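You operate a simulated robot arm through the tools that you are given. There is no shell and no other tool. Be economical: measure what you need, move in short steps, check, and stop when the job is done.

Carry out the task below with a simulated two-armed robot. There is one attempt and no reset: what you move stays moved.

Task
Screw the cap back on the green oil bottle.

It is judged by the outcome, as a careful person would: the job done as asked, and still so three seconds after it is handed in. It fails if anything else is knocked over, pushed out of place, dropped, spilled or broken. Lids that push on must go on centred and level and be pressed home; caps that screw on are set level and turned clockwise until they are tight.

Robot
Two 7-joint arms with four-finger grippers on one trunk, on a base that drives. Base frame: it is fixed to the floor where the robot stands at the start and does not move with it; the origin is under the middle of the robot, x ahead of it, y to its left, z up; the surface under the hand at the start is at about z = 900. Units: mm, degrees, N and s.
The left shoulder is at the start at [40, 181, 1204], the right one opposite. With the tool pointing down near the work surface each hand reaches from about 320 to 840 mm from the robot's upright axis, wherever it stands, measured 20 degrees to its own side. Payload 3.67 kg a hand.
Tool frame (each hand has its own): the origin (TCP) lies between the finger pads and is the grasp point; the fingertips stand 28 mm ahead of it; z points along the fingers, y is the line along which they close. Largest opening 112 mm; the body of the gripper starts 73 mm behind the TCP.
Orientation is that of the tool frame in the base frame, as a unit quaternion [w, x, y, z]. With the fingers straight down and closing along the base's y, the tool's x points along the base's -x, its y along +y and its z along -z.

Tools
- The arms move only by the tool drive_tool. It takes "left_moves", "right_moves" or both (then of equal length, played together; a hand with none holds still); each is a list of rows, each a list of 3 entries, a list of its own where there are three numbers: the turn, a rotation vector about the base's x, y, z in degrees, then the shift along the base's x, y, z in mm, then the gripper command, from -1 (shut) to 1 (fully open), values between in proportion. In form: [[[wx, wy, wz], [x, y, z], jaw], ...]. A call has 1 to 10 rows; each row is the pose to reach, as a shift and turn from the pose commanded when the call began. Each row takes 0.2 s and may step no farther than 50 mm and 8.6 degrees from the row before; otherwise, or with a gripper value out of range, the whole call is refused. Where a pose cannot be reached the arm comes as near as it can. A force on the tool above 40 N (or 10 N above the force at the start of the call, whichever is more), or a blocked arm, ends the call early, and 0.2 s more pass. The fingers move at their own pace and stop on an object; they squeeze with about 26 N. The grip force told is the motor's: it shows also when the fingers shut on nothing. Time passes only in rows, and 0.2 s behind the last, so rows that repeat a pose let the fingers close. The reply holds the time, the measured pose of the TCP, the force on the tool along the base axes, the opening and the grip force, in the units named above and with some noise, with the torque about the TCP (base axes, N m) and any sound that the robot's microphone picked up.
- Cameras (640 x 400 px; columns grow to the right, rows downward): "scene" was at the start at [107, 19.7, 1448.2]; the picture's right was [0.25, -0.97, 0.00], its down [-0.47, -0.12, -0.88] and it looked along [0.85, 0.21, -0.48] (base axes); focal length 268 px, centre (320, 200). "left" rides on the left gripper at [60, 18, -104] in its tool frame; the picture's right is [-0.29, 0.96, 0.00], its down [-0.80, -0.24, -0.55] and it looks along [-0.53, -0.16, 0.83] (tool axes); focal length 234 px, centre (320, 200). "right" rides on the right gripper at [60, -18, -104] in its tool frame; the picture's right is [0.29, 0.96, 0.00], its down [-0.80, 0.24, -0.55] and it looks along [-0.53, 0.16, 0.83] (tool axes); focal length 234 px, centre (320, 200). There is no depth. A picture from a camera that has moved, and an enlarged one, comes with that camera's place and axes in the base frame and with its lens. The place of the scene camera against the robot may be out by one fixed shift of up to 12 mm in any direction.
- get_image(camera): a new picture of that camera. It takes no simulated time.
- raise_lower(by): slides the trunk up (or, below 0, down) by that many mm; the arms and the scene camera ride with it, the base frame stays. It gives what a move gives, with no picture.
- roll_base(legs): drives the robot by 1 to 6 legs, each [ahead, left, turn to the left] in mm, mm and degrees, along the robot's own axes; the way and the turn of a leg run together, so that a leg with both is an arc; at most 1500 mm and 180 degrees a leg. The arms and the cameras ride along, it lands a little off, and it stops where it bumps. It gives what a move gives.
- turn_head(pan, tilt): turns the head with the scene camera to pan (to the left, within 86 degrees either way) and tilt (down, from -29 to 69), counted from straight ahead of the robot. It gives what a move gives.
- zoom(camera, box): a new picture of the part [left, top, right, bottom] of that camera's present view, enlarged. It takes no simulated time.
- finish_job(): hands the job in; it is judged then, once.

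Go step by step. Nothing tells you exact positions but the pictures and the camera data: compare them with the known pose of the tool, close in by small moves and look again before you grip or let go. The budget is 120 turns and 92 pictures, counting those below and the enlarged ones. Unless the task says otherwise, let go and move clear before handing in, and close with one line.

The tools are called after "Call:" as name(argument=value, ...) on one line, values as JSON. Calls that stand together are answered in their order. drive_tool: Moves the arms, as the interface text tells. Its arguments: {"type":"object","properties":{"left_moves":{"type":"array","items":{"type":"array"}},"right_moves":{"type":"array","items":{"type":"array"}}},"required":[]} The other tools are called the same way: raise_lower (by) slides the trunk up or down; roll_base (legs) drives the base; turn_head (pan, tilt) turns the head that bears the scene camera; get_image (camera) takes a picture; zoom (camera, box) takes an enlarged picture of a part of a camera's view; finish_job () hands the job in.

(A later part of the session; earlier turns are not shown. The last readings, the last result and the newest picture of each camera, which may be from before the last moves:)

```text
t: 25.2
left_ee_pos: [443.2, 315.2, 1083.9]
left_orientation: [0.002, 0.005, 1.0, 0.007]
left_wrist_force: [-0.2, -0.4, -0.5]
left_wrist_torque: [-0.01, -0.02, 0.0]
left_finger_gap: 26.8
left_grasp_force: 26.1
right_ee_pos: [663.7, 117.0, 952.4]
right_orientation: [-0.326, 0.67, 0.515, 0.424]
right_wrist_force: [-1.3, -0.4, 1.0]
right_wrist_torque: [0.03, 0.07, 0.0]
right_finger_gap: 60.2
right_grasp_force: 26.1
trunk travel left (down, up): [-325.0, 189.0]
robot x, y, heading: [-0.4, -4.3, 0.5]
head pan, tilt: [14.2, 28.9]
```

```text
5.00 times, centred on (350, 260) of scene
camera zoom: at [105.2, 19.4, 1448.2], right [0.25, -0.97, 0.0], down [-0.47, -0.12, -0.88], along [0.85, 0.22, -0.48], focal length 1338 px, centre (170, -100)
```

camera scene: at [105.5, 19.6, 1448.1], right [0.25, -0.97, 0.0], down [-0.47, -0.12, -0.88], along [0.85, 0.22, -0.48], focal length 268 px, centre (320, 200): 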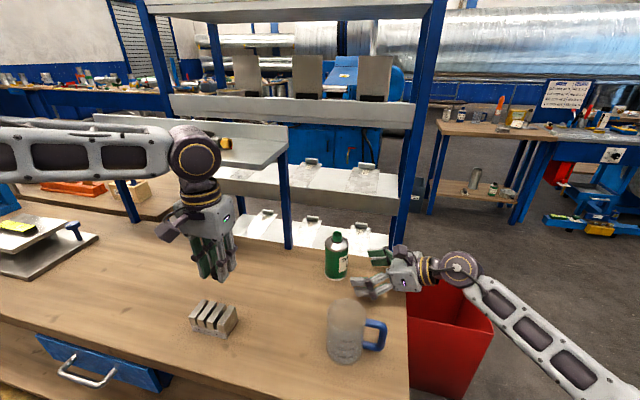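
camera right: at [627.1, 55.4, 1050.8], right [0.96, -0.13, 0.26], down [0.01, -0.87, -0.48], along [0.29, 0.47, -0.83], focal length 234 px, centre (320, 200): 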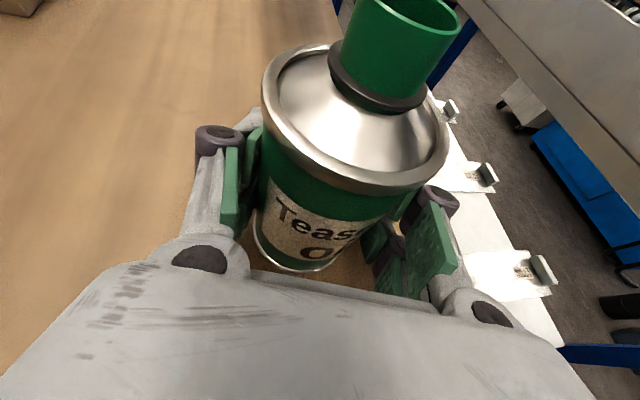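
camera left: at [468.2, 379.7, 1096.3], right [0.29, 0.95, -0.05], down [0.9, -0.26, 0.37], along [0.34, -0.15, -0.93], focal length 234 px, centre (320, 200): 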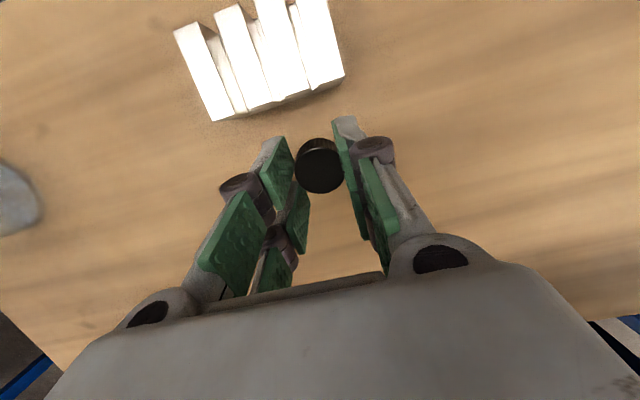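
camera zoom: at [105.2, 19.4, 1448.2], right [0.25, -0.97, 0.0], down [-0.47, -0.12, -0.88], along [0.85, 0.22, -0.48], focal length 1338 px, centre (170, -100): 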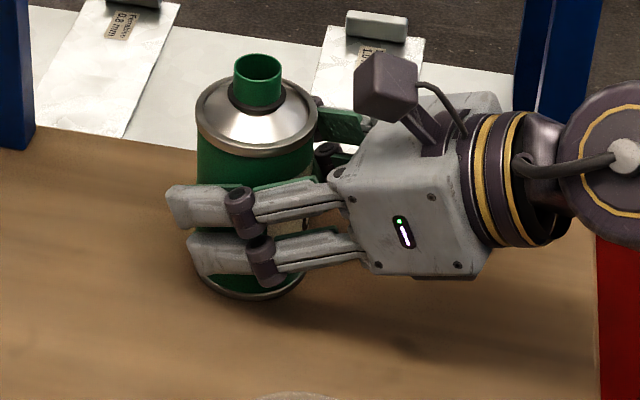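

The bottle is held firmly and upright, axis about (664, 119). Now I'll carry the cap toward the bottle while turning the left wrist counter-clockwise, leaving room to screw clockwise.

Call:
drive_tool(left_moves=[[[0, 0, 8], [5, -20, 8], -1], [[0, 0, 16], [10, -40, 16], -1], [[0, 0, 24], [15, -60, 24], -1], [[0, 0, 32], [25, -80, 30], -1], [[0, 0, 40], [40, -100, 36], -1], [[0, 0, 48], [55, -120, 40], -1], [[0, 0, 56], [70, -140, 45], -1], [[0, 0, 64], [85, -160, 45], -1], [[0, 0, 72], [97, -180, 45], -1], [[0, 0, 80], [107, -195, 45], -1]])

Call:
get_image(camera="left")

Call:
get_image(camera="scene")

```text
t: 27.4
left_ee_pos: [551.5, 120.4, 1128.6]
left_orientation: [-0.004, -0.639, 0.769, 0.008]
left_wrist_force: [-0.6, 0.2, 0.0]
left_wrist_torque: [0.03, 0.01, 0.02]
left_finger_gap: 27.0
left_grasp_force: 25.7
right_ee_pos: [662.9, 117.2, 951.2]
right_orientation: [-0.326, 0.669, 0.514, 0.426]
right_wrist_force: [0.3, 0.9, 1.2]
right_wrist_torque: [0.0, 0.1, -0.02]
right_finger_gap: 60.2
right_grasp_force: 26.1
trunk travel left (down, up): [-325.0, 189.0]
robot x, y, heading: [-1.6, -0.4, -0.0]
head pan, tilt: [14.2, 28.9]
```

```text
55 pictures are left
camera left: at [524.8, 64.3, 1234.7], right [-0.89, 0.46, 0.02], down [0.39, 0.74, 0.55], along [0.24, 0.5, -0.83], focal length 234 px, centre (320, 200)
```

left: 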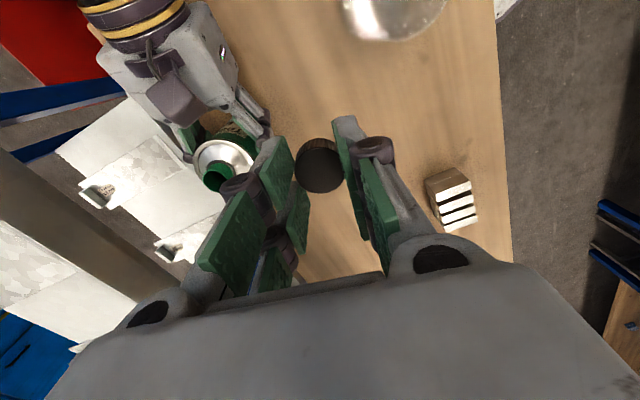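

```text
54 pictures are left
camera scene: at [105.7, 19.1, 1448.1], right [0.25, -0.97, 0.0], down [-0.47, -0.12, -0.88], along [0.85, 0.22, -0.48], focal length 268 px, centre (320, 200)
```

scene: 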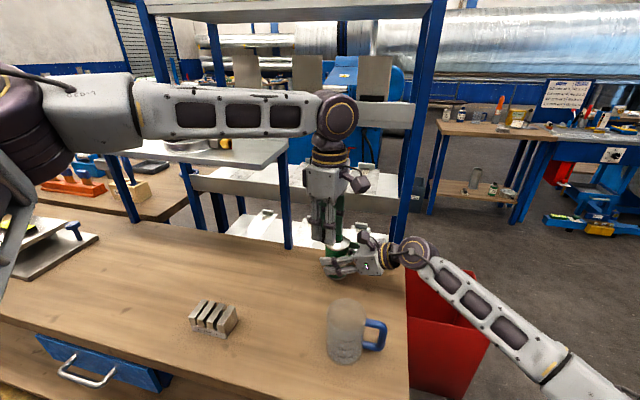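

I'll zoom in on the left camera's view of the neck to pin its position, since it's partly hidden by a finger.

Call:
zoom(camera="left", box=[170, 110, 330, 210])

Call:
zoom(camera="scene", box=[290, 190, 400, 290])

```text
4.00 times, centred on (250, 160) of left
camera zoom: at [524.8, 64.3, 1234.7], right [-0.89, 0.46, 0.02], down [0.39, 0.74, 0.55], along [0.24, 0.5, -0.83], focal length 937 px, centre (600, 360)
```

zoom: 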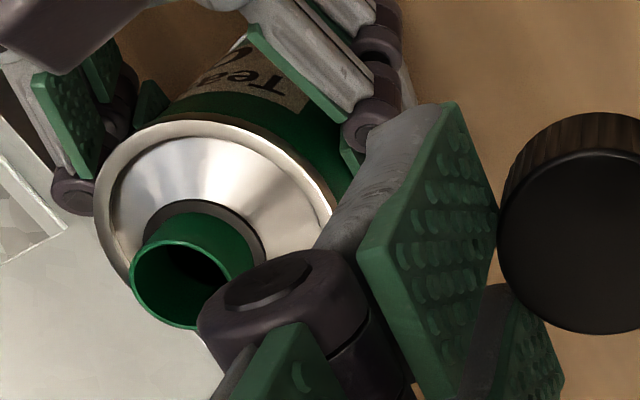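

```text
4.00 times, centred on (345, 240) of scene
camera zoom: at [105.7, 19.1, 1448.1], right [0.25, -0.97, 0.0], down [-0.47, -0.12, -0.88], along [0.85, 0.22, -0.48], focal length 1071 px, centre (220, 40)
```

zoom: 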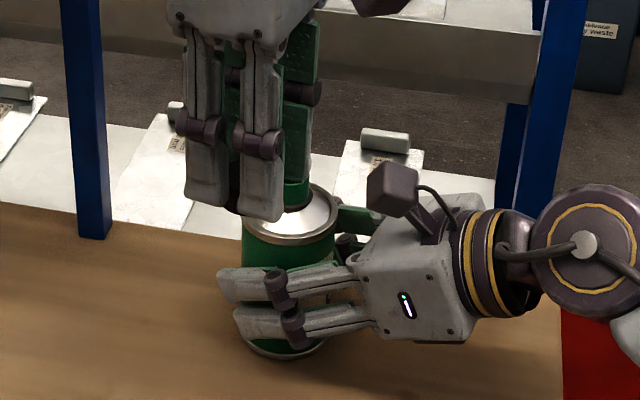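

The neck rim's centre comes out at about (662, 118) with its top near z 1035, matching the right hand. I'll bring the cap over it with about 30 mm clearance.

Call:
drive_tool(left_moves=[[[-0.2, -0.4, 4], [15, 0, 0], -1], [[-0.4, -0.9, 8], [30, 0, 0], -1], [[-0.4, -0.9, 12], [45, 0, 0], -1], [[-0.4, -0.9, 15], [60, 0, 0], -1], [[-0.4, -0.9, 15], [75, -1, -5], -1], [[-0.4, -0.9, 15], [90, -2, -12], -1], [[-0.4, -0.9, 15], [105, -2, -20], -1], [[-0.4, -0.9, 15], [111, -2, -25], -1], [[-0.4, -0.9, 15], [111, -2, -25], -1], [[-0.4, -0.9, 15], [111, -2, -25], -1]])

Call:
get_image(camera="left")

Call:
get_image(camera="scene")

Call:
get_image(camera="right")

```text
t: 29.6
left_ee_pos: [623.1, 153.1, 1105.6]
left_orientation: [0.0, 0.734, -0.68, 0.003]
left_wrist_force: [0.0, 0.6, 0.6]
left_wrist_torque: [0.05, 0.02, 0.01]
left_finger_gap: 27.1
left_grasp_force: 26.1
left hand out of reach, approached as far as the arm can: row 3, 4, 5, 6, 7, 8, 9, 10
right_ee_pos: [663.5, 117.4, 951.8]
right_orientation: [-0.325, 0.67, 0.515, 0.425]
right_wrist_force: [-0.8, -0.1, 2.2]
right_wrist_torque: [0.06, 0.13, -0.03]
right_finger_gap: 60.3
right_grasp_force: 25.9
trunk travel left (down, up): [-325.0, 189.0]
robot x, y, heading: [-1.1, 2.0, 0.1]
head pan, tilt: [14.2, 28.9]
```

```text
51 pictures are left
camera left: at [608.6, 92.9, 1210.6], right [-0.98, 0.21, 0.0], down [0.18, 0.81, 0.55], along [0.12, 0.54, -0.83], focal length 234 px, centre (320, 200)
```

left: 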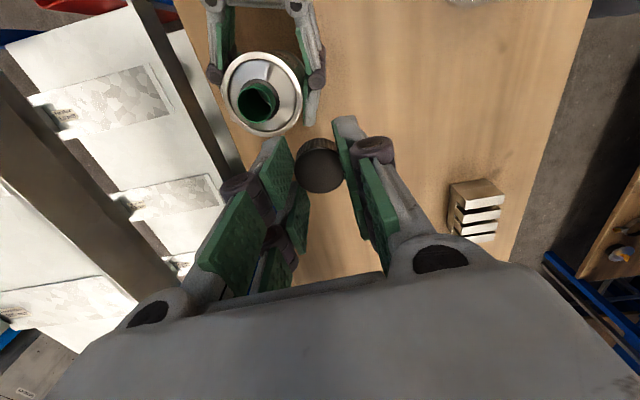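

```text
50 pictures are left
camera scene: at [105.2, 19.3, 1448.2], right [0.25, -0.97, 0.0], down [-0.47, -0.12, -0.88], along [0.85, 0.22, -0.48], focal length 268 px, centre (320, 200)
```

scene: 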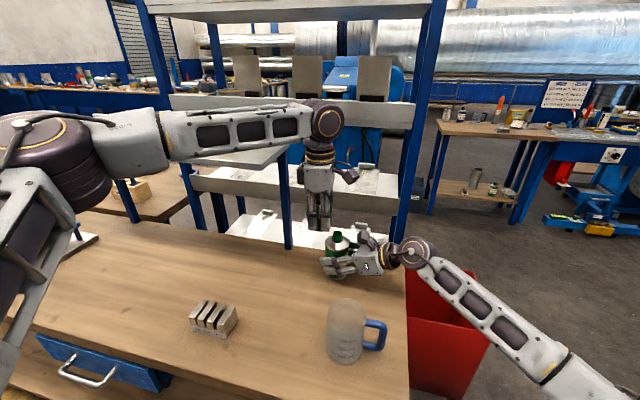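

```text
49 pictures are left
camera right: at [627.2, 55.3, 1050.8], right [0.96, -0.13, 0.26], down [0.01, -0.87, -0.48], along [0.29, 0.47, -0.83], focal length 234 px, centre (320, 200)
```

right: 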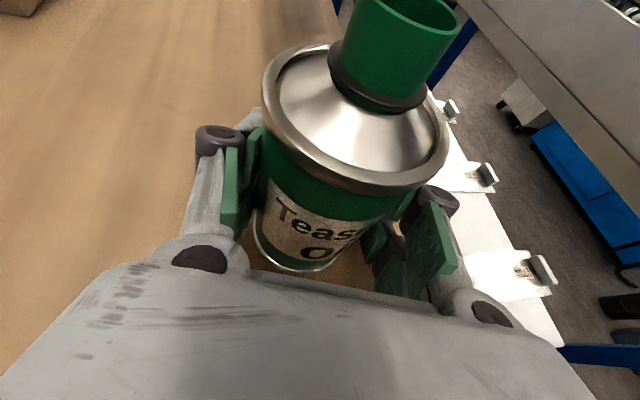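

The left arm ran out of reach with the wrist turned that far. I'll ease the yaw back at the same target and see how it goes.

Call:
drive_tool(left_moves=[[[0, 0, -5], [0, 0, 0], -1], [[0, 0, -10], [0, 0, 0], -1], [[0, 0, -15], [0, 0, 0], -1], [[0, 0, -20], [0, 0, 0], -1]])

```text
t: 30.6
left_ee_pos: [621.4, 154.2, 1104.8]
left_orientation: [-0.002, -0.604, 0.797, -0.001]
left_wrist_force: [-0.3, -0.1, 0.0]
left_wrist_torque: [0.0, 0.0, -0.03]
left_finger_gap: 26.8
left_grasp_force: 26.4
right_ee_pos: [663.7, 116.6, 952.0]
right_orientation: [-0.326, 0.669, 0.515, 0.424]
right_wrist_force: [0.0, 0.5, 2.2]
right_wrist_torque: [0.04, 0.09, 0.0]
right_finger_gap: 60.2
right_grasp_force: 26.1
trunk travel left (down, up): [-325.0, 189.0]
robot x, y, heading: [-1.1, 1.5, 0.3]
head pan, tilt: [14.2, 28.9]
```

The clamped pose is now the commanded one. Trying the remaining shift (+40, -36) at this smaller yaw.

Call:
drive_tool(left_moves=[[[0, 0, 0], [10, -9, 0], -1], [[0, 0, 0], [20, -18, 0], -1], [[0, 0, 0], [30, -27, 0], -1], [[0, 0, 0], [40, -36, 0], -1], [[0, 0, 0], [40, -36, 0], -1]])

Call:
get_image(camera="left")

```text
t: 31.8
left_ee_pos: [623.9, 152.9, 1104.9]
left_orientation: [-0.001, -0.605, 0.796, -0.002]
left_wrist_force: [0.4, 0.0, -0.5]
left_wrist_torque: [-0.03, 0.05, 0.03]
left_finger_gap: 27.1
left_grasp_force: 25.7
left hand out of reach, approached as far as the arm can: row 1, 2, 3, 4, 5
right_ee_pos: [662.9, 116.9, 952.2]
right_orientation: [-0.325, 0.67, 0.515, 0.425]
right_wrist_force: [-0.1, 0.2, 1.9]
right_wrist_torque: [0.04, 0.08, -0.02]
right_finger_gap: 60.1
right_grasp_force: 26.0
trunk travel left (down, up): [-325.0, 189.0]
robot x, y, heading: [-0.6, -0.9, -0.1]
head pan, tilt: [14.2, 28.9]
```

```text
48 pictures are left
camera left: at [589.1, 101.9, 1209.8], right [-0.84, 0.54, 0.0], down [0.44, 0.71, 0.55], along [0.3, 0.46, -0.83], focal length 234 px, centre (320, 200)
```

left: 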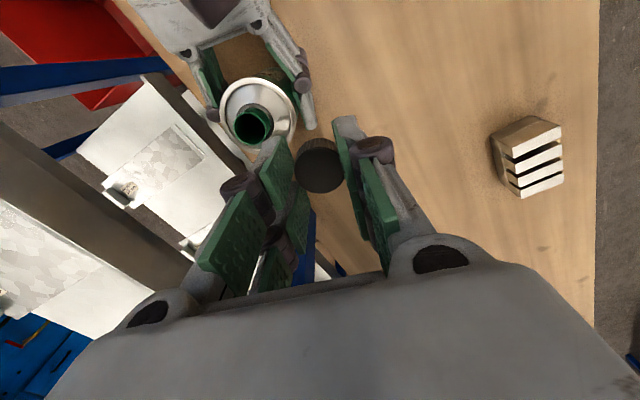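

The left arm's limit here doesn't depend on yaw; the hand is too high relative to the shoulder. I'll release the bottle, back the right hand out, raise the trunk so both arms reach comfortably, then regrip.

Call:
drive_tool(right_moves=[[[0, 0, 0], [0, 0, 0], 0.3], [[0, 0, 0], [0, 0, 0], 0.6], [[0, 0, 0], [0, 0, 0], 0.85], [[0, 0, 0], [0, 0, 0], 0.85], [[0, 0, 0], [-4, -15, 0], 0.85], [[0, 0, 0], [-9, -35, 0], 0.85], [[0, 0, 0], [-15, -58, 0], 0.85], [[0, 0, 0], [-21, -80, 0], 0.85], [[0, 0, 0], [-27, -100, 0], 0.85], [[0, 0, 0], [-27, -100, 0], 0.85]])

Call:
zoom(camera="scene", box=[280, 180, 430, 300])

```text
t: 34.0
left_ee_pos: [624.3, 154.6, 1104.5]
left_orientation: [-0.001, -0.605, 0.797, -0.002]
left_wrist_force: [-0.7, -0.3, 0.2]
left_wrist_torque: [-0.03, 0.0, 0.02]
left_finger_gap: 26.8
left_grasp_force: 26.0
right_ee_pos: [636.4, 17.1, 951.8]
right_orientation: [-0.325, 0.67, 0.514, 0.425]
right_wrist_force: [-0.4, 0.4, -0.1]
right_wrist_torque: [0.02, -0.02, -0.01]
right_finger_gap: 103.7
right_grasp_force: 0.2
trunk travel left (down, up): [-325.0, 189.0]
robot x, y, heading: [-4.9, -1.5, 0.4]
head pan, tilt: [14.2, 28.9]
```

```text
3.33 times, centred on (355, 240) of scene
camera zoom: at [105.6, 19.8, 1448.1], right [0.25, -0.97, 0.0], down [-0.47, -0.12, -0.87], along [0.85, 0.22, -0.48], focal length 892 px, centre (203, 67)
```

zoom: 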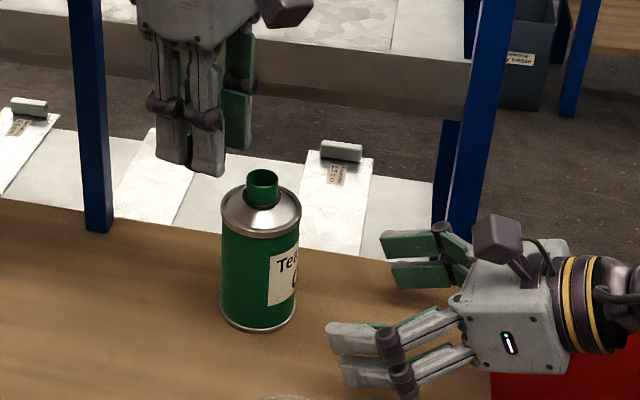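

The bottle stands undisturbed and the right hand is clear. Raising the trunk 150 mm.

Call:
raise_lower(by=150)

Call:
get_image(camera="scene")

```text
t: 35.7
left_ee_pos: [623.3, 153.1, 1255.6]
left_orientation: [0.0, -0.605, 0.796, -0.002]
left_wrist_force: [0.6, 0.8, 0.4]
left_wrist_torque: [0.01, 0.0, 0.0]
left_finger_gap: 26.9
left_grasp_force: 26.0
right_ee_pos: [635.6, 16.1, 1101.5]
right_orientation: [-0.325, 0.67, 0.513, 0.426]
right_wrist_force: [0.0, -0.6, -0.7]
right_wrist_torque: [0.01, 0.0, 0.0]
right_finger_gap: 103.8
right_grasp_force: 0.1
trunk travel left (down, up): [-475.0, 39.0]
robot x, y, heading: [-1.2, -0.0, 0.1]
head pan, tilt: [14.2, 28.9]
```

```text
46 pictures are left
camera scene: at [105.6, 19.3, 1599.4], right [0.25, -0.97, 0.0], down [-0.47, -0.12, -0.88], along [0.85, 0.22, -0.48], focal length 268 px, centre (320, 200)
```

scene: 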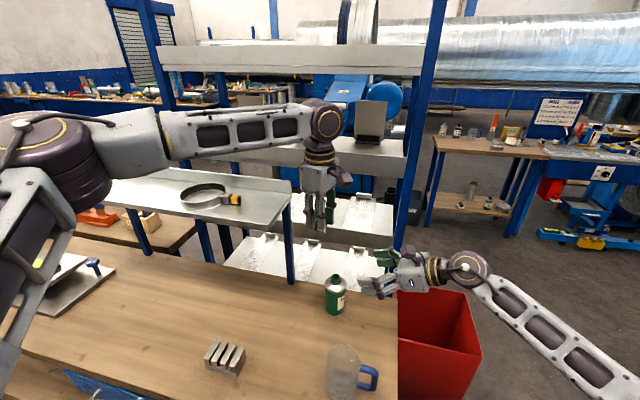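

Now bring the right hand back down beside the bottle and test the left hand's reach above the neck.

Call:
drive_tool(left_moves=[[[0, 0, 0], [10, -9, -10], -1], [[0, 0, 0], [20, -18, -25], -1], [[0, 0, 0], [30, -27, -40], -1], [[0, 0, 0], [38, -35, -60], -1], [[0, 0, 0], [38, -35, -80], -1], [[0, 0, 0], [38, -35, -100], -1], [[0, 0, 0], [38, -35, -115], -1], [[0, 0, 0], [38, -35, -130], -1], [[0, 0, 0], [38, -35, -140], -1], [[0, 0, 0], [38, -35, -140], -1]], right_moves=[[[0, 0, 0], [0, 0, -15], 0.85], [[0, 0, 0], [0, 0, -35], 0.85], [[0, 0, 0], [0, 0, -55], 0.85], [[0, 0, 0], [0, 0, -75], 0.85], [[0, 0, 0], [0, 0, -95], 0.85], [[0, 0, 0], [0, 0, -115], 0.85], [[0, 0, 0], [0, 0, -130], 0.85], [[0, 0, 0], [0, 0, -142], 0.85], [[0, 0, 0], [0, 0, -150], 0.85], [[0, 0, 0], [0, 0, -150], 0.85]])

Call:
get_image(camera="left")

Call:
get_image(camera="scene")

Call:
get_image(camera="right")

```text
t: 37.9
left_ee_pos: [612.6, 162.6, 1136.8]
left_orientation: [0.001, -0.605, 0.796, -0.003]
left_wrist_force: [0.2, -0.4, -0.5]
left_wrist_torque: [0.0, -0.05, 0.02]
left_finger_gap: 26.9
left_grasp_force: 26.2
left hand out of reach, approached as far as the arm can: row 1, 2, 3, 4, 5, 6, 7, 8, 9, 10
right_ee_pos: [636.3, 16.5, 952.5]
right_orientation: [-0.325, 0.669, 0.514, 0.426]
right_wrist_force: [0.7, 0.7, 0.7]
right_wrist_torque: [0.0, 0.01, 0.01]
right_finger_gap: 103.7
right_grasp_force: 0.1
trunk travel left (down, up): [-475.0, 39.0]
robot x, y, heading: [-6.8, 0.1, 0.1]
head pan, tilt: [14.2, 28.9]
```

```text
45 pictures are left
camera left: at [577.9, 111.3, 1241.0], right [-0.84, 0.54, 0.0], down [0.44, 0.71, 0.55], along [0.3, 0.46, -0.83], focal length 234 px, centre (320, 200)
```

left: 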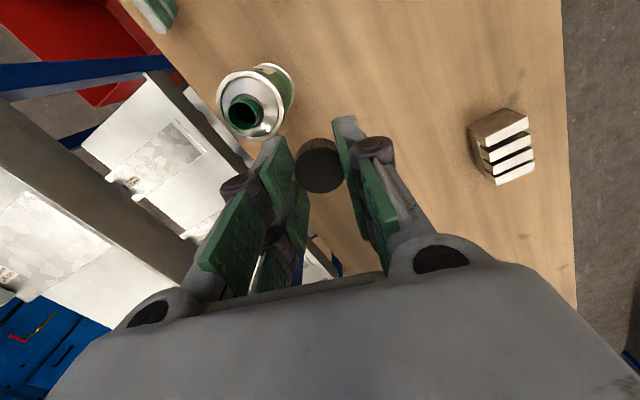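

```text
44 pictures are left
camera scene: at [105.4, 19.2, 1599.3], right [0.25, -0.97, 0.0], down [-0.47, -0.12, -0.88], along [0.85, 0.22, -0.48], focal length 268 px, centre (320, 200)
```

scene: 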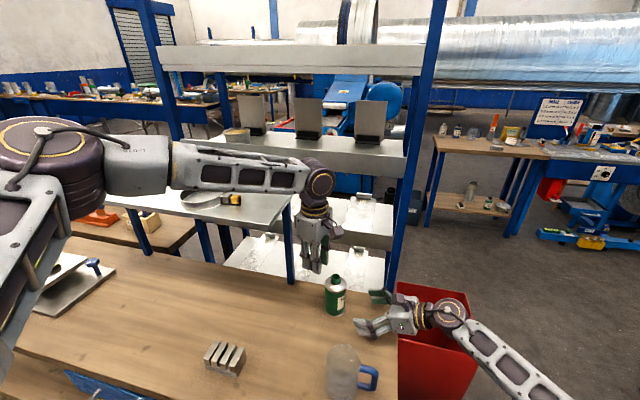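

```text
43 pictures are left
camera right: at [600.4, -45.0, 1051.7], right [0.96, -0.13, 0.26], down [0.01, -0.87, -0.48], along [0.29, 0.47, -0.83], focal length 234 px, centre (320, 200)
```

right: 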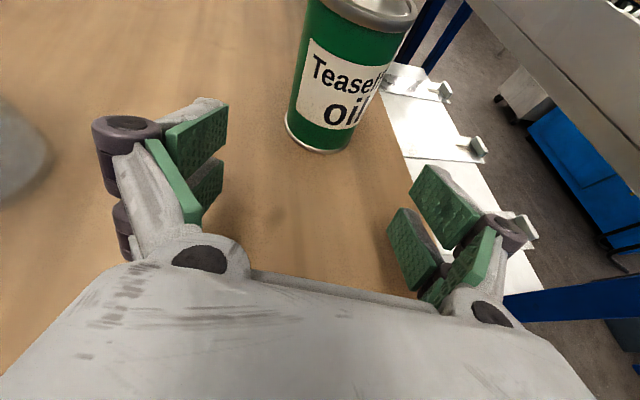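

Raising made reach no better, so the limit is a joint constraint in this wrist turn. I'll unwind the yaw to its original value and test again.

Call:
drive_tool(left_moves=[[[0, 0, -8], [0, 0, 0], -1], [[0, 0, -16], [0, 0, 0], -1], [[0, 0, -24], [0, 0, 0], -1], [[0, 0, -32], [0, 0, 0], -1], [[0, 0, -40], [0, 0, 0], -1], [[0, 0, -48], [0, 0, 0], -1], [[0, 0, -56], [0, 0, 0], -1], [[0, 0, -64], [0, 0, 0], -1], [[0, 0, -72], [0, 0, 0], -1], [[0, 0, -74.5], [0, 0, 0], -1]])

Call:
drive_tool(left_moves=[[[0, 0, 0], [10, -9, 0], -1], [[0, 0, 0], [20, -18, 0], -1], [[0, 0, 0], [30, -27, 0], -1], [[0, 0, 0], [40, -36, 0], -1], [[0, 0, 0], [50, -45, 0], -1], [[0, 0, 0], [50, -45, 0], -1]])

Call:
get_image(camera="scene")

```text
t: 40.1
left_ee_pos: [611.6, 163.4, 1135.4]
left_orientation: [-0.001, 0.001, 1.0, -0.002]
left_wrist_force: [1.7, -0.3, -1.0]
left_wrist_torque: [0.0, -0.02, -0.01]
left_finger_gap: 26.8
left_grasp_force: 25.8
right_ee_pos: [635.8, 16.5, 951.6]
right_orientation: [-0.325, 0.67, 0.514, 0.425]
right_wrist_force: [-0.9, 0.3, 0.0]
right_wrist_torque: [0.0, 0.0, -0.01]
right_finger_gap: 103.7
right_grasp_force: 0.1
trunk travel left (down, up): [-475.0, 39.0]
robot x, y, heading: [-0.3, 2.7, 0.1]
head pan, tilt: [14.2, 28.9]
```

```text
t: 41.5
left_ee_pos: [613.4, 162.2, 1144.8]
left_orientation: [-0.001, 0.001, 1.0, -0.002]
left_wrist_force: [0.2, 0.2, 0.0]
left_wrist_torque: [0.02, -0.01, -0.02]
left_finger_gap: 27.0
left_grasp_force: 25.8
left hand out of reach, approached as far as the arm can: row 1, 2, 3, 4, 5, 6
right_ee_pos: [636.2, 17.2, 953.8]
right_orientation: [-0.325, 0.67, 0.514, 0.425]
right_wrist_force: [0.1, -1.6, -0.2]
right_wrist_torque: [0.01, -0.02, 0.0]
right_finger_gap: 103.5
right_grasp_force: 0.0
trunk travel left (down, up): [-475.0, 39.0]
robot x, y, heading: [-3.2, -0.3, -0.1]
head pan, tilt: [14.2, 28.9]
```

```text
42 pictures are left
camera scene: at [105.5, 19.3, 1599.3], right [0.25, -0.97, 0.0], down [-0.47, -0.12, -0.88], along [0.85, 0.22, -0.48], focal length 268 px, centre (320, 200)
```

scene: 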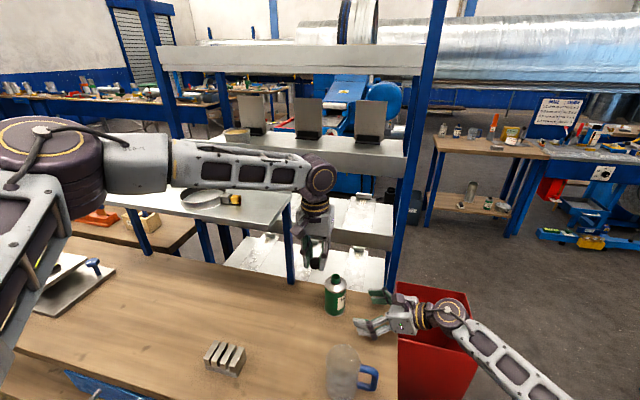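

The constraint is the left arm crossing toward the right, so I'll shift the base 120 mm to its right to put the bottle on the left arm's better side. First both hands retreat a little for clearance.

Call:
drive_tool(left_moves=[[[0, 0, 0], [-15, 5, 0], -1], [[0, 0, 0], [-35, 10, 0], -1], [[0, 0, 0], [-55, 15, 5], -1], [[0, 0, 0], [-70, 20, 5], -1]], right_moves=[[[0, 0, 0], [-8, -10, 10], 0.85], [[0, 0, 0], [-15, -20, 20], 0.85], [[0, 0, 0], [-22, -30, 30], 0.85], [[0, 0, 0], [-30, -40, 40], 0.85]])

Call:
roll_base(legs=[[0, -120, 0]])

Call:
get_image(camera="scene")

```text
t: 42.5
left_ee_pos: [541.6, 182.3, 1151.3]
left_orientation: [-0.001, 0.001, 1.0, 0.0]
left_wrist_force: [-0.8, 0.2, 0.7]
left_wrist_torque: [0.01, -0.03, -0.03]
left_finger_gap: 26.9
left_grasp_force: 26.6
right_ee_pos: [605.7, -22.3, 994.0]
right_orientation: [-0.325, 0.67, 0.514, 0.426]
right_wrist_force: [-0.5, -0.4, 0.4]
right_wrist_torque: [-0.01, 0.01, 0.02]
right_finger_gap: 103.6
right_grasp_force: 0.0
trunk travel left (down, up): [-475.0, 39.0]
robot x, y, heading: [-1.6, 1.0, 0.4]
head pan, tilt: [14.2, 28.9]
```

```text
t: 43.8
left_ee_pos: [543.7, 65.7, 1148.9]
left_orientation: [-0.001, 0.0, 1.0, -0.002]
left_wrist_force: [0.1, 0.1, -0.1]
left_wrist_torque: [-0.03, -0.02, 0.02]
left_finger_gap: 26.8
left_grasp_force: 26.1
right_ee_pos: [606.4, -139.5, 993.4]
right_orientation: [-0.325, 0.669, 0.515, 0.425]
right_wrist_force: [-1.0, 0.6, -0.2]
right_wrist_torque: [0.0, 0.01, 0.01]
right_finger_gap: 103.4
right_grasp_force: 0.0
trunk travel left (down, up): [-475.0, 39.0]
robot x, y, heading: [-1.5, -118.0, 0.4]
head pan, tilt: [14.2, 28.9]
```

```text
41 pictures are left
camera scene: at [105.5, -96.9, 1599.3], right [0.25, -0.97, 0.0], down [-0.47, -0.12, -0.88], along [0.85, 0.22, -0.48], focal length 268 px, centre (320, 200)
```

scene: 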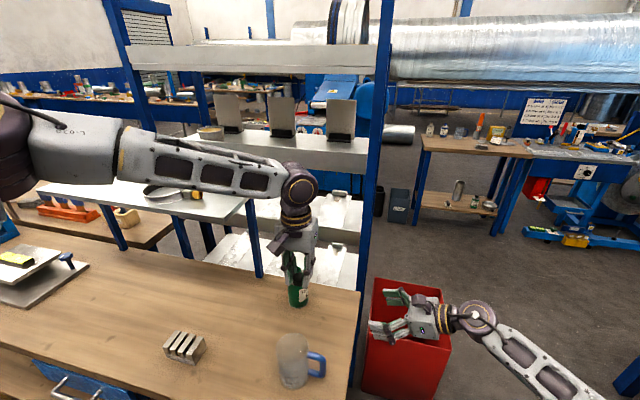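

Base shifted cleanly. Testing the left hand's reach above the neck.

Call:
drive_tool(left_moves=[[[0, 0, 0], [12, 10, 0], -1], [[0, 0, 0], [25, 20, 0], -1], [[0, 0, 0], [40, 30, 0], -1], [[0, 0, 0], [55, 40, 0], -1], [[0, 0, 0], [75, 50, -5], -1], [[0, 0, 0], [95, 52, -15], -1], [[0, 0, 0], [110, 52, -30], -1], [[0, 0, 0], [118, 52, -43], -1], [[0, 0, 0], [118, 52, -43], -1], [[0, 0, 0], [118, 52, -43], -1]])

Call:
get_image(camera="left")

```text
t: 46.0
left_ee_pos: [658.2, 120.6, 1110.0]
left_orientation: [-0.001, 0.001, 1.0, -0.002]
left_wrist_force: [0.1, -0.4, -1.0]
left_wrist_torque: [-0.02, 0.01, 0.05]
left_finger_gap: 27.0
left_grasp_force: 26.2
left hand out of reach, approached as far as the arm can: row 8, 9, 10
right_ee_pos: [606.4, -140.8, 993.2]
right_orientation: [-0.326, 0.669, 0.514, 0.426]
right_wrist_force: [0.3, -1.0, -0.2]
right_wrist_torque: [0.05, -0.02, -0.02]
right_finger_gap: 103.6
right_grasp_force: 0.1
trunk travel left (down, up): [-475.0, 39.0]
robot x, y, heading: [0.9, -120.2, 0.2]
head pan, tilt: [14.2, 28.9]
```

```text
40 pictures are left
camera left: at [597.9, 140.1, 1214.9], right [0.29, 0.96, 0.0], down [0.8, -0.24, 0.55], along [0.53, -0.16, -0.83], focal length 234 px, centre (320, 200)
```

left: 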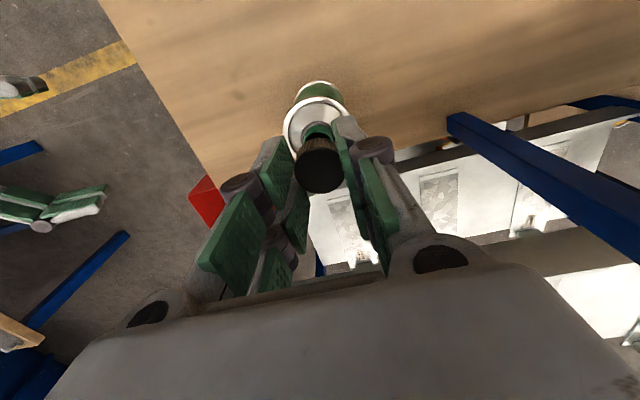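

Nearly there but right at the limit; a further 80 mm base shift gives margin.

Call:
roll_base(legs=[[0, -80, 0]])

Call:
drive_tool(left_moves=[[[0, 0, 8], [0, 16, 0], -1], [[0, 0, 16], [0, 32, 0], -1], [[0, 0, 24], [0, 48, 0], -1], [[0, 0, 32], [2, 62, 0], -1], [[0, 0, 40], [3, 76, 0], -1], [[0, 0, 45], [4, 78, 0], -1], [[0, 0, 45], [4, 78, 0], -1]], right_moves=[[[0, 0, 0], [5, 15, 0], 0.85], [[0, 0, 0], [10, 35, -5], 0.85], [[0, 0, 0], [15, 60, -10], 0.85], [[0, 0, 0], [20, 85, -15], 0.85], [[0, 0, 0], [25, 110, -20], 0.85], [[0, 0, 0], [30, 135, -25], 0.85], [[0, 0, 0], [30, 135, -25], 0.85]])

Call:
get_image(camera="scene")

Call:
get_image(camera="right")

```text
t: 47.1
left_ee_pos: [656.6, 44.7, 1109.2]
left_orientation: [-0.002, 0.0, 1.0, -0.002]
left_wrist_force: [-0.2, 0.1, -0.3]
left_wrist_torque: [-0.02, -0.02, -0.02]
left_finger_gap: 27.3
left_grasp_force: 25.7
right_ee_pos: [606.6, -215.2, 993.1]
right_orientation: [-0.325, 0.67, 0.516, 0.424]
right_wrist_force: [0.2, -0.5, 0.3]
right_wrist_torque: [0.03, 0.02, -0.02]
right_finger_gap: 103.6
right_grasp_force: 0.0
trunk travel left (down, up): [-475.0, 39.0]
robot x, y, heading: [0.4, -200.4, 0.3]
head pan, tilt: [14.2, 28.9]
```

```text
t: 48.7
left_ee_pos: [660.3, 120.3, 1109.8]
left_orientation: [0.0, -0.383, 0.924, -0.002]
left_wrist_force: [-0.2, -0.4, 1.0]
left_wrist_torque: [-0.04, -0.03, 0.0]
left_finger_gap: 26.9
left_grasp_force: 25.7
right_ee_pos: [636.1, -82.5, 967.7]
right_orientation: [-0.325, 0.669, 0.515, 0.425]
right_wrist_force: [-0.5, 0.2, -0.2]
right_wrist_torque: [0.01, -0.01, -0.02]
right_finger_gap: 103.6
right_grasp_force: 0.3
trunk travel left (down, up): [-475.0, 39.0]
robot x, y, heading: [0.1, -199.4, 0.4]
head pan, tilt: [14.2, 28.9]
```

```text
39 pictures are left
camera scene: at [105.6, -177.6, 1599.3], right [0.25, -0.97, 0.0], down [-0.47, -0.12, -0.88], along [0.85, 0.22, -0.48], focal length 268 px, centre (320, 200)
```

scene: 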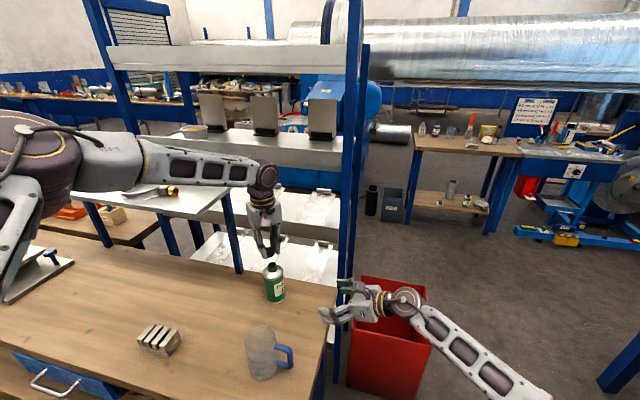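

```text
38 pictures are left
camera right: at [600.4, -144.0, 1066.5], right [0.96, -0.13, 0.26], down [0.02, -0.87, -0.48], along [0.29, 0.47, -0.83], focal length 234 px, centre (320, 200)
```

right: 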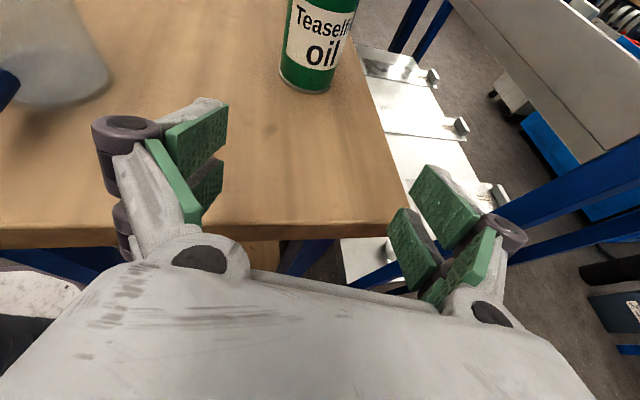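

Both hands reach now. Bringing the right hand back toward its earlier grip point, stopping just short.

Call:
drive_tool(right_moves=[[[0, 0, 0], [0, 20, -4], 0.85], [[0, 0, 0], [0, 42, -8], 0.85], [[0, 0, 0], [0, 64, -12], 0.85], [[0, 0, 0], [0, 84, -16], 0.85], [[0, 0, 0], [1, 100, -16], 0.85], [[0, 0, 0], [6, 120, -16], 0.85], [[0, 0, 0], [12, 142, -16], 0.85], [[0, 0, 0], [19, 168, -16], 0.85], [[0, 0, 0], [19, 168, -16], 0.85]])

Call:
get_image(camera="right")

```text
t: 50.7
left_ee_pos: [659.9, 119.5, 1109.8]
left_orientation: [0.0, -0.382, 0.924, -0.002]
left_wrist_force: [-0.5, -0.1, 0.6]
left_wrist_torque: [0.06, 0.04, 0.0]
left_finger_gap: 26.9
left_grasp_force: 26.0
right_ee_pos: [655.9, 85.6, 953.4]
right_orientation: [-0.326, 0.669, 0.515, 0.425]
right_wrist_force: [0.4, 0.0, -0.9]
right_wrist_torque: [-0.02, -0.01, -0.02]
right_finger_gap: 103.6
right_grasp_force: 0.0
trunk travel left (down, up): [-475.0, 39.0]
robot x, y, heading: [0.6, -197.9, 0.3]
head pan, tilt: [14.2, 28.9]
```

```text
37 pictures are left
camera right: at [620.0, 23.2, 1052.0], right [0.96, -0.13, 0.26], down [0.02, -0.87, -0.49], along [0.29, 0.47, -0.83], focal length 234 px, centre (320, 200)
```

right: 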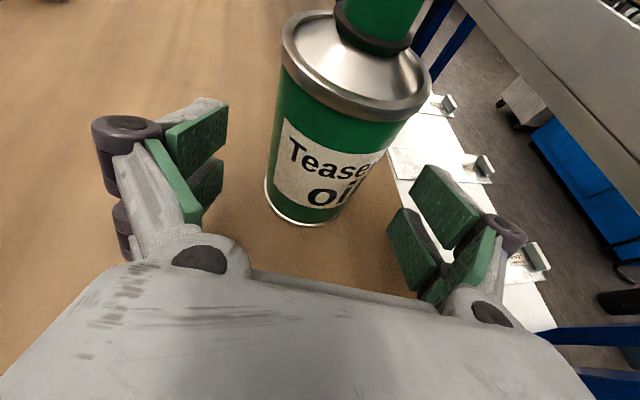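

The bottle is where it was. Finishing the approach and closing in stages.

Call:
drive_tool(right_moves=[[[0, 0, 0], [2, 10, 0], 0.8], [[0, 0, 0], [4, 20, 0], 0.7], [[0, 0, 0], [7, 32, -1], 0.5], [[0, 0, 0], [7, 32, -1], 0.3], [[0, 0, 0], [7, 32, -1], 0.2], [[0, 0, 0], [7, 32, -1], 0.1], [[0, 0, 0], [7, 32, -1], 0.0], [[0, 0, 0], [7, 32, -1], -0.5], [[0, 0, 0], [7, 32, -1], -1], [[0, 0, 0], [7, 32, -1], -1]])

Call:
get_image(camera="right")

Call:
zoom(camera="left", box=[240, 60, 400, 220])

Call:
zoom(camera="scene", box=[220, 210, 340, 320])

```text
t: 52.9
left_ee_pos: [661.9, 120.2, 1110.1]
left_orientation: [0.0, -0.383, 0.924, -0.001]
left_wrist_force: [0.5, 0.6, 0.2]
left_wrist_torque: [-0.03, 0.02, 0.01]
left_finger_gap: 26.8
left_grasp_force: 26.1
right_ee_pos: [668.8, 111.4, 948.4]
right_orientation: [-0.323, 0.672, 0.513, 0.426]
right_wrist_force: [-0.3, 0.7, -0.4]
right_wrist_torque: [-0.02, -0.02, -0.02]
right_finger_gap: 60.9
right_grasp_force: 25.5
trunk travel left (down, up): [-475.0, 39.0]
robot x, y, heading: [-6.2, -194.6, 0.1]
head pan, tilt: [14.2, 28.9]
```

```text
36 pictures are left
camera right: at [632.2, 50.4, 1048.4], right [0.96, -0.13, 0.26], down [0.01, -0.88, -0.48], along [0.29, 0.46, -0.84], focal length 234 px, centre (320, 200)
```

right: 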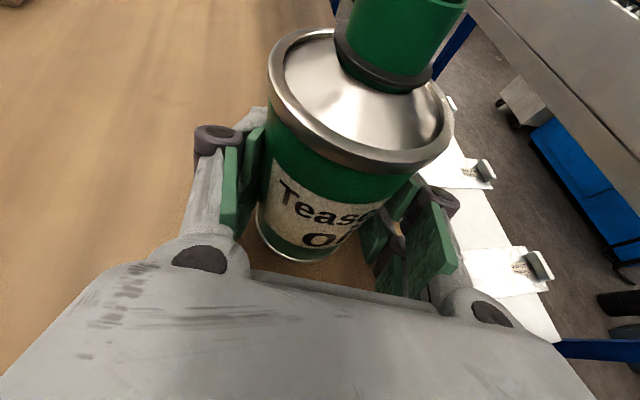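

```text
2.50 times, centred on (320, 140) of left
camera zoom: at [606.0, 92.4, 1214.5], right [-0.47, 0.88, 0.0], down [0.73, 0.4, 0.55], along [0.49, 0.26, -0.83], focal length 585 px, centre (320, 350)
```

zoom: 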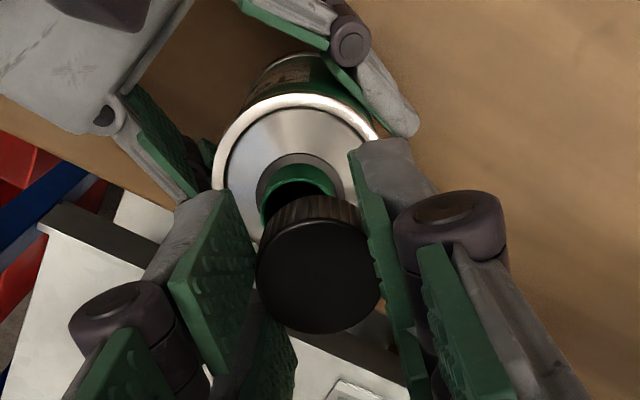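

```text
3.64 times, centred on (280, 265) of scene
camera zoom: at [106.3, -177.3, 1599.2], right [0.25, -0.97, 0.0], down [-0.47, -0.12, -0.87], along [0.85, 0.22, -0.48], focal length 973 px, centre (466, -36)
```

zoom: 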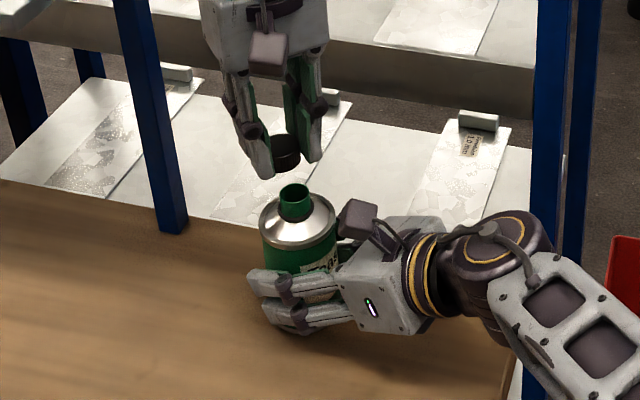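

The bottle is gripped again. I'll let everything settle and re-measure.

Call:
drive_tool(left_moves=[[[0, 0, 0], [0, 0, 0], -1], [[0, 0, 0], [0, 0, 0], -1], [[0, 0, 0], [0, 0, 0], -1], [[0, 0, 0], [0, 0, -10], -1], [[0, 0, 0], [0, 0, -20], -1], [[0, 0, 0], [0, 0, -20], -1], [[0, 0, 0], [0, 0, -20], -1]])

Call:
zoom(camera="left", box=[240, 60, 400, 220])

Call:
get_image(camera="right")

```text
t: 54.5
left_ee_pos: [663.0, 121.2, 1089.9]
left_orientation: [0.0, -0.383, 0.924, -0.002]
left_wrist_force: [-0.5, -0.4, 0.2]
left_wrist_torque: [-0.02, 0.01, -0.04]
left_finger_gap: 26.7
left_grasp_force: 26.6
right_ee_pos: [667.8, 110.9, 948.1]
right_orientation: [-0.323, 0.671, 0.514, 0.425]
right_wrist_force: [2.6, 2.0, 5.0]
right_wrist_torque: [0.04, -0.06, -0.01]
right_finger_gap: 60.6
right_grasp_force: 25.6
trunk travel left (down, up): [-475.0, 39.0]
robot x, y, heading: [-1.0, -199.4, 0.4]
head pan, tilt: [14.2, 28.9]
```

```text
2.50 times, centred on (320, 140) of left
camera zoom: at [606.2, 91.9, 1194.8], right [-0.47, 0.88, 0.0], down [0.73, 0.4, 0.55], along [0.49, 0.26, -0.83], focal length 585 px, centre (320, 350)
```

zoom: 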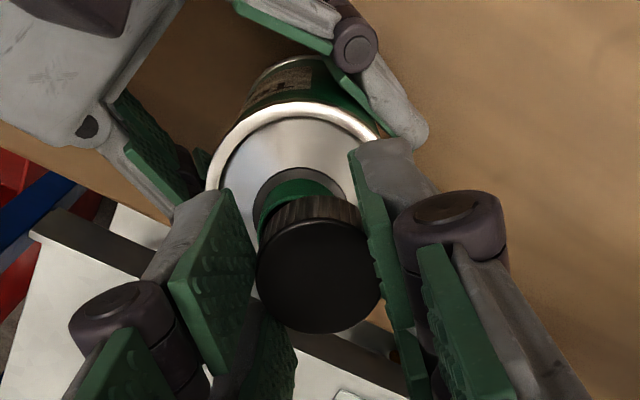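

```text
32 pictures are left
camera right: at [631.4, 50.3, 1047.9], right [0.96, -0.13, 0.26], down [0.01, -0.88, -0.48], along [0.29, 0.46, -0.84], focal length 234 px, centre (320, 200)
```

right: 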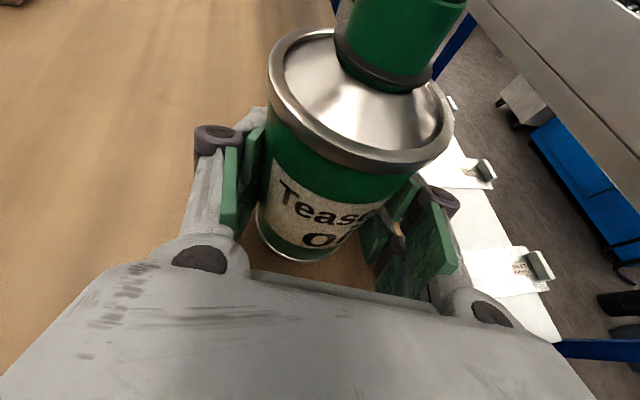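

The two hands' views put the neck near (669, 117), slightly off the cap in x. I'll turn the wrist further counter-clockwise, which also gives a sharper x reading from the left camera.

Call:
drive_tool(left_moves=[[[0, 0, 8], [1, -1, 3], -1], [[0, 0, 16], [2, -2, 6], -1], [[0, 0, 24], [4, -3, 8], -1], [[0, 0, 32], [5, -4, 8], -1], [[0, 0, 40], [6, -4, 8], -1], [[0, 0, 45], [6, -4, 8], -1], [[0, 0, 45], [6, -4, 8], -1], [[0, 0, 45], [6, -4, 8], -1]])

Call:
zoom(camera="left", box=[240, 60, 400, 220])

Call:
zoom(camera="scene", box=[240, 220, 310, 290])

```text
t: 56.3
left_ee_pos: [665.8, 117.5, 1097.9]
left_orientation: [0.0, 0.708, -0.706, 0.002]
left_wrist_force: [1.0, 0.2, 0.1]
left_wrist_torque: [0.0, 0.01, 0.0]
left_finger_gap: 26.9
left_grasp_force: 25.4
right_ee_pos: [667.1, 111.3, 948.9]
right_orientation: [-0.323, 0.672, 0.514, 0.425]
right_wrist_force: [1.5, 0.8, 5.3]
right_wrist_torque: [0.15, 0.02, -0.04]
right_finger_gap: 60.6
right_grasp_force: 25.6
trunk travel left (down, up): [-475.0, 39.0]
robot x, y, heading: [-2.1, -197.7, 0.3]
head pan, tilt: [14.2, 28.9]
```

```text
2.50 times, centred on (320, 140) of left
camera zoom: at [648.0, 57.9, 1203.4], right [-0.96, 0.29, 0.0], down [0.24, 0.8, 0.55], along [0.16, 0.53, -0.83], focal length 585 px, centre (320, 350)
```

zoom: 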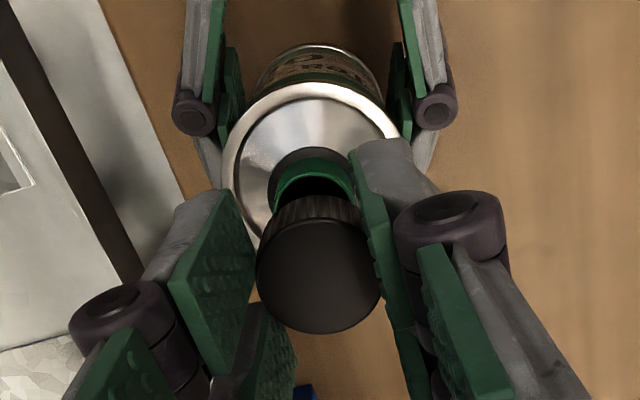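

```text
5.71 times, centred on (275, 255) of scene
camera zoom: at [105.5, -177.5, 1599.3], right [0.25, -0.97, 0.0], down [-0.47, -0.12, -0.88], along [0.85, 0.22, -0.48], focal length 1530 px, centre (577, -114)
```

zoom: 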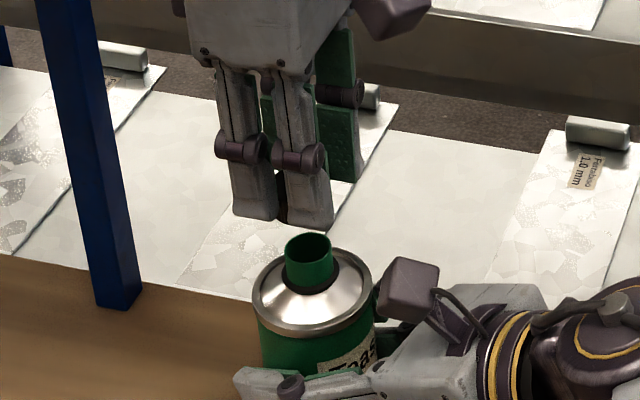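

Offset is now small: the neck is about +2 mm in x and -2 mm in y from the cap. I'll correct and lower to just above the rim.

Call:
drive_tool(left_moves=[[[0, 0, 0], [1, -1, -5], -1], [[0, 0, 0], [2, -2, -10], -1], [[0, 0, 0], [2, -2, -15], -1], [[0, 0, 0], [2, -2, -20], -1], [[0, 0, 0], [2, -2, -20], -1], [[0, 0, 0], [2, -2, -20], -1]])

Call:
zoom(camera="left", box=[240, 60, 400, 220])

Call:
zoom(camera="scene", box=[245, 230, 305, 290])

```text
t: 57.7
left_ee_pos: [668.2, 114.7, 1078.3]
left_orientation: [0.0, 0.707, -0.707, 0.002]
left_wrist_force: [0.5, -0.4, -0.3]
left_wrist_torque: [-0.03, 0.01, 0.0]
left_finger_gap: 26.8
left_grasp_force: 26.2
right_ee_pos: [667.6, 111.7, 949.7]
right_orientation: [-0.323, 0.672, 0.514, 0.425]
right_wrist_force: [1.0, 1.2, 5.1]
right_wrist_torque: [0.12, 0.05, -0.07]
right_finger_gap: 60.7
right_grasp_force: 25.8
trunk travel left (down, up): [-475.0, 39.0]
robot x, y, heading: [-4.0, -197.7, 0.2]
head pan, tilt: [14.2, 28.9]
```

```text
2.50 times, centred on (320, 140) of left
camera zoom: at [649.3, 56.5, 1183.1], right [-0.96, 0.29, 0.0], down [0.24, 0.8, 0.55], along [0.16, 0.53, -0.83], focal length 585 px, centre (320, 350)
```

zoom: 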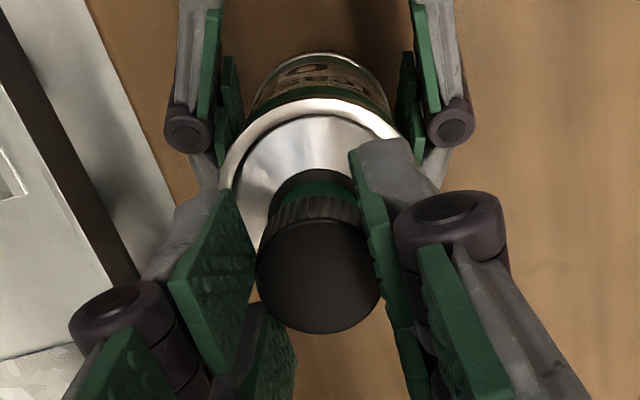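

```text
6.67 times, centred on (275, 260) of scene
camera zoom: at [105.4, -177.5, 1599.3], right [0.25, -0.97, 0.0], down [-0.47, -0.12, -0.88], along [0.85, 0.22, -0.48], focal length 1784 px, centre (620, -200)
```

zoom: 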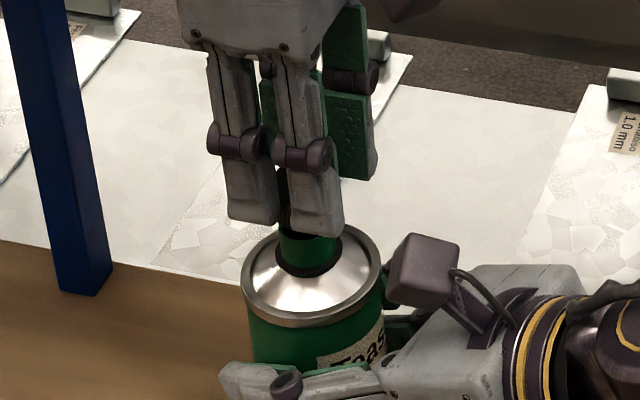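

Lateral check suggests a last tweak of about (+1, +2) mm. Then I'll descend slowly until contact.

Call:
drive_tool(left_moves=[[[0, 0, 0], [1, 2, 0], -1], [[0, 0, 0], [1, 2, -2], -1], [[0, 0, 0], [1, 2, -4], -1], [[0, 0, 0], [1, 2, -6], -1], [[0, 0, 0], [1, 2, -8], -1], [[0, 0, 0], [1, 2, -10], -1], [[0, 0, 0], [1, 2, -10], -1]])

Call:
zoom(camera="left", box=[240, 60, 400, 220])

Call:
zoom(camera="scene", box=[245, 230, 305, 290])

```text
t: 59.3
left_ee_pos: [669.2, 115.5, 1069.5]
left_orientation: [0.0, 0.708, -0.707, 0.002]
left_wrist_force: [0.2, 0.2, 0.5]
left_wrist_torque: [0.02, -0.02, 0.0]
left_finger_gap: 26.8
left_grasp_force: 25.6
right_ee_pos: [668.4, 111.1, 949.0]
right_orientation: [-0.322, 0.672, 0.513, 0.425]
right_wrist_force: [1.6, 1.0, 5.1]
right_wrist_torque: [0.14, 0.06, -0.03]
right_finger_gap: 60.7
right_grasp_force: 25.9
trunk travel left (down, up): [-475.0, 39.0]
robot x, y, heading: [-2.3, -195.4, 0.5]
head pan, tilt: [14.2, 28.9]
```

```text
2.50 times, centred on (320, 140) of left
camera zoom: at [651.4, 57.8, 1173.7], right [-0.96, 0.29, 0.0], down [0.24, 0.8, 0.55], along [0.16, 0.53, -0.83], focal length 585 px, centre (320, 350)
```

zoom: 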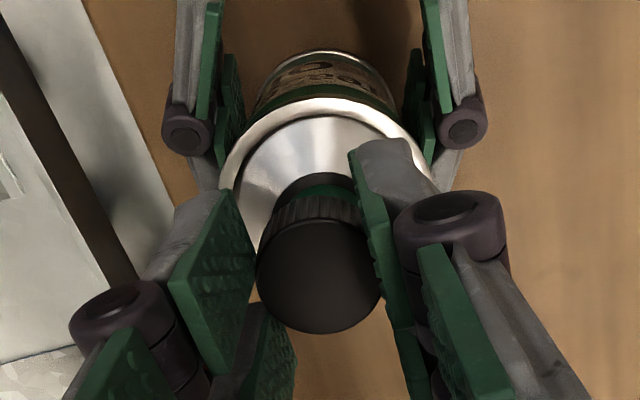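

```text
6.67 times, centred on (275, 260) of scene
camera zoom: at [105.4, -177.5, 1599.3], right [0.25, -0.97, 0.0], down [-0.47, -0.12, -0.88], along [0.85, 0.22, -0.48], focal length 1784 px, centre (620, -200)
```

zoom: 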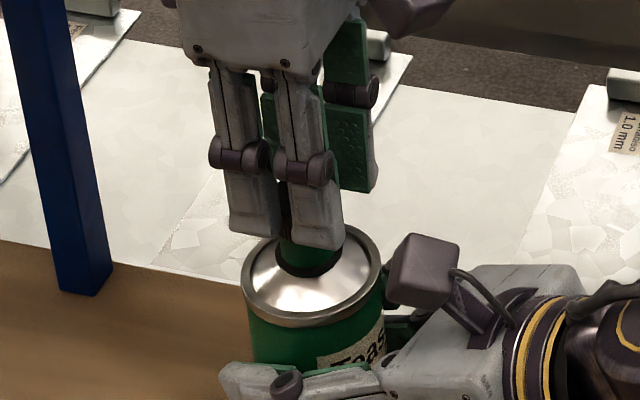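

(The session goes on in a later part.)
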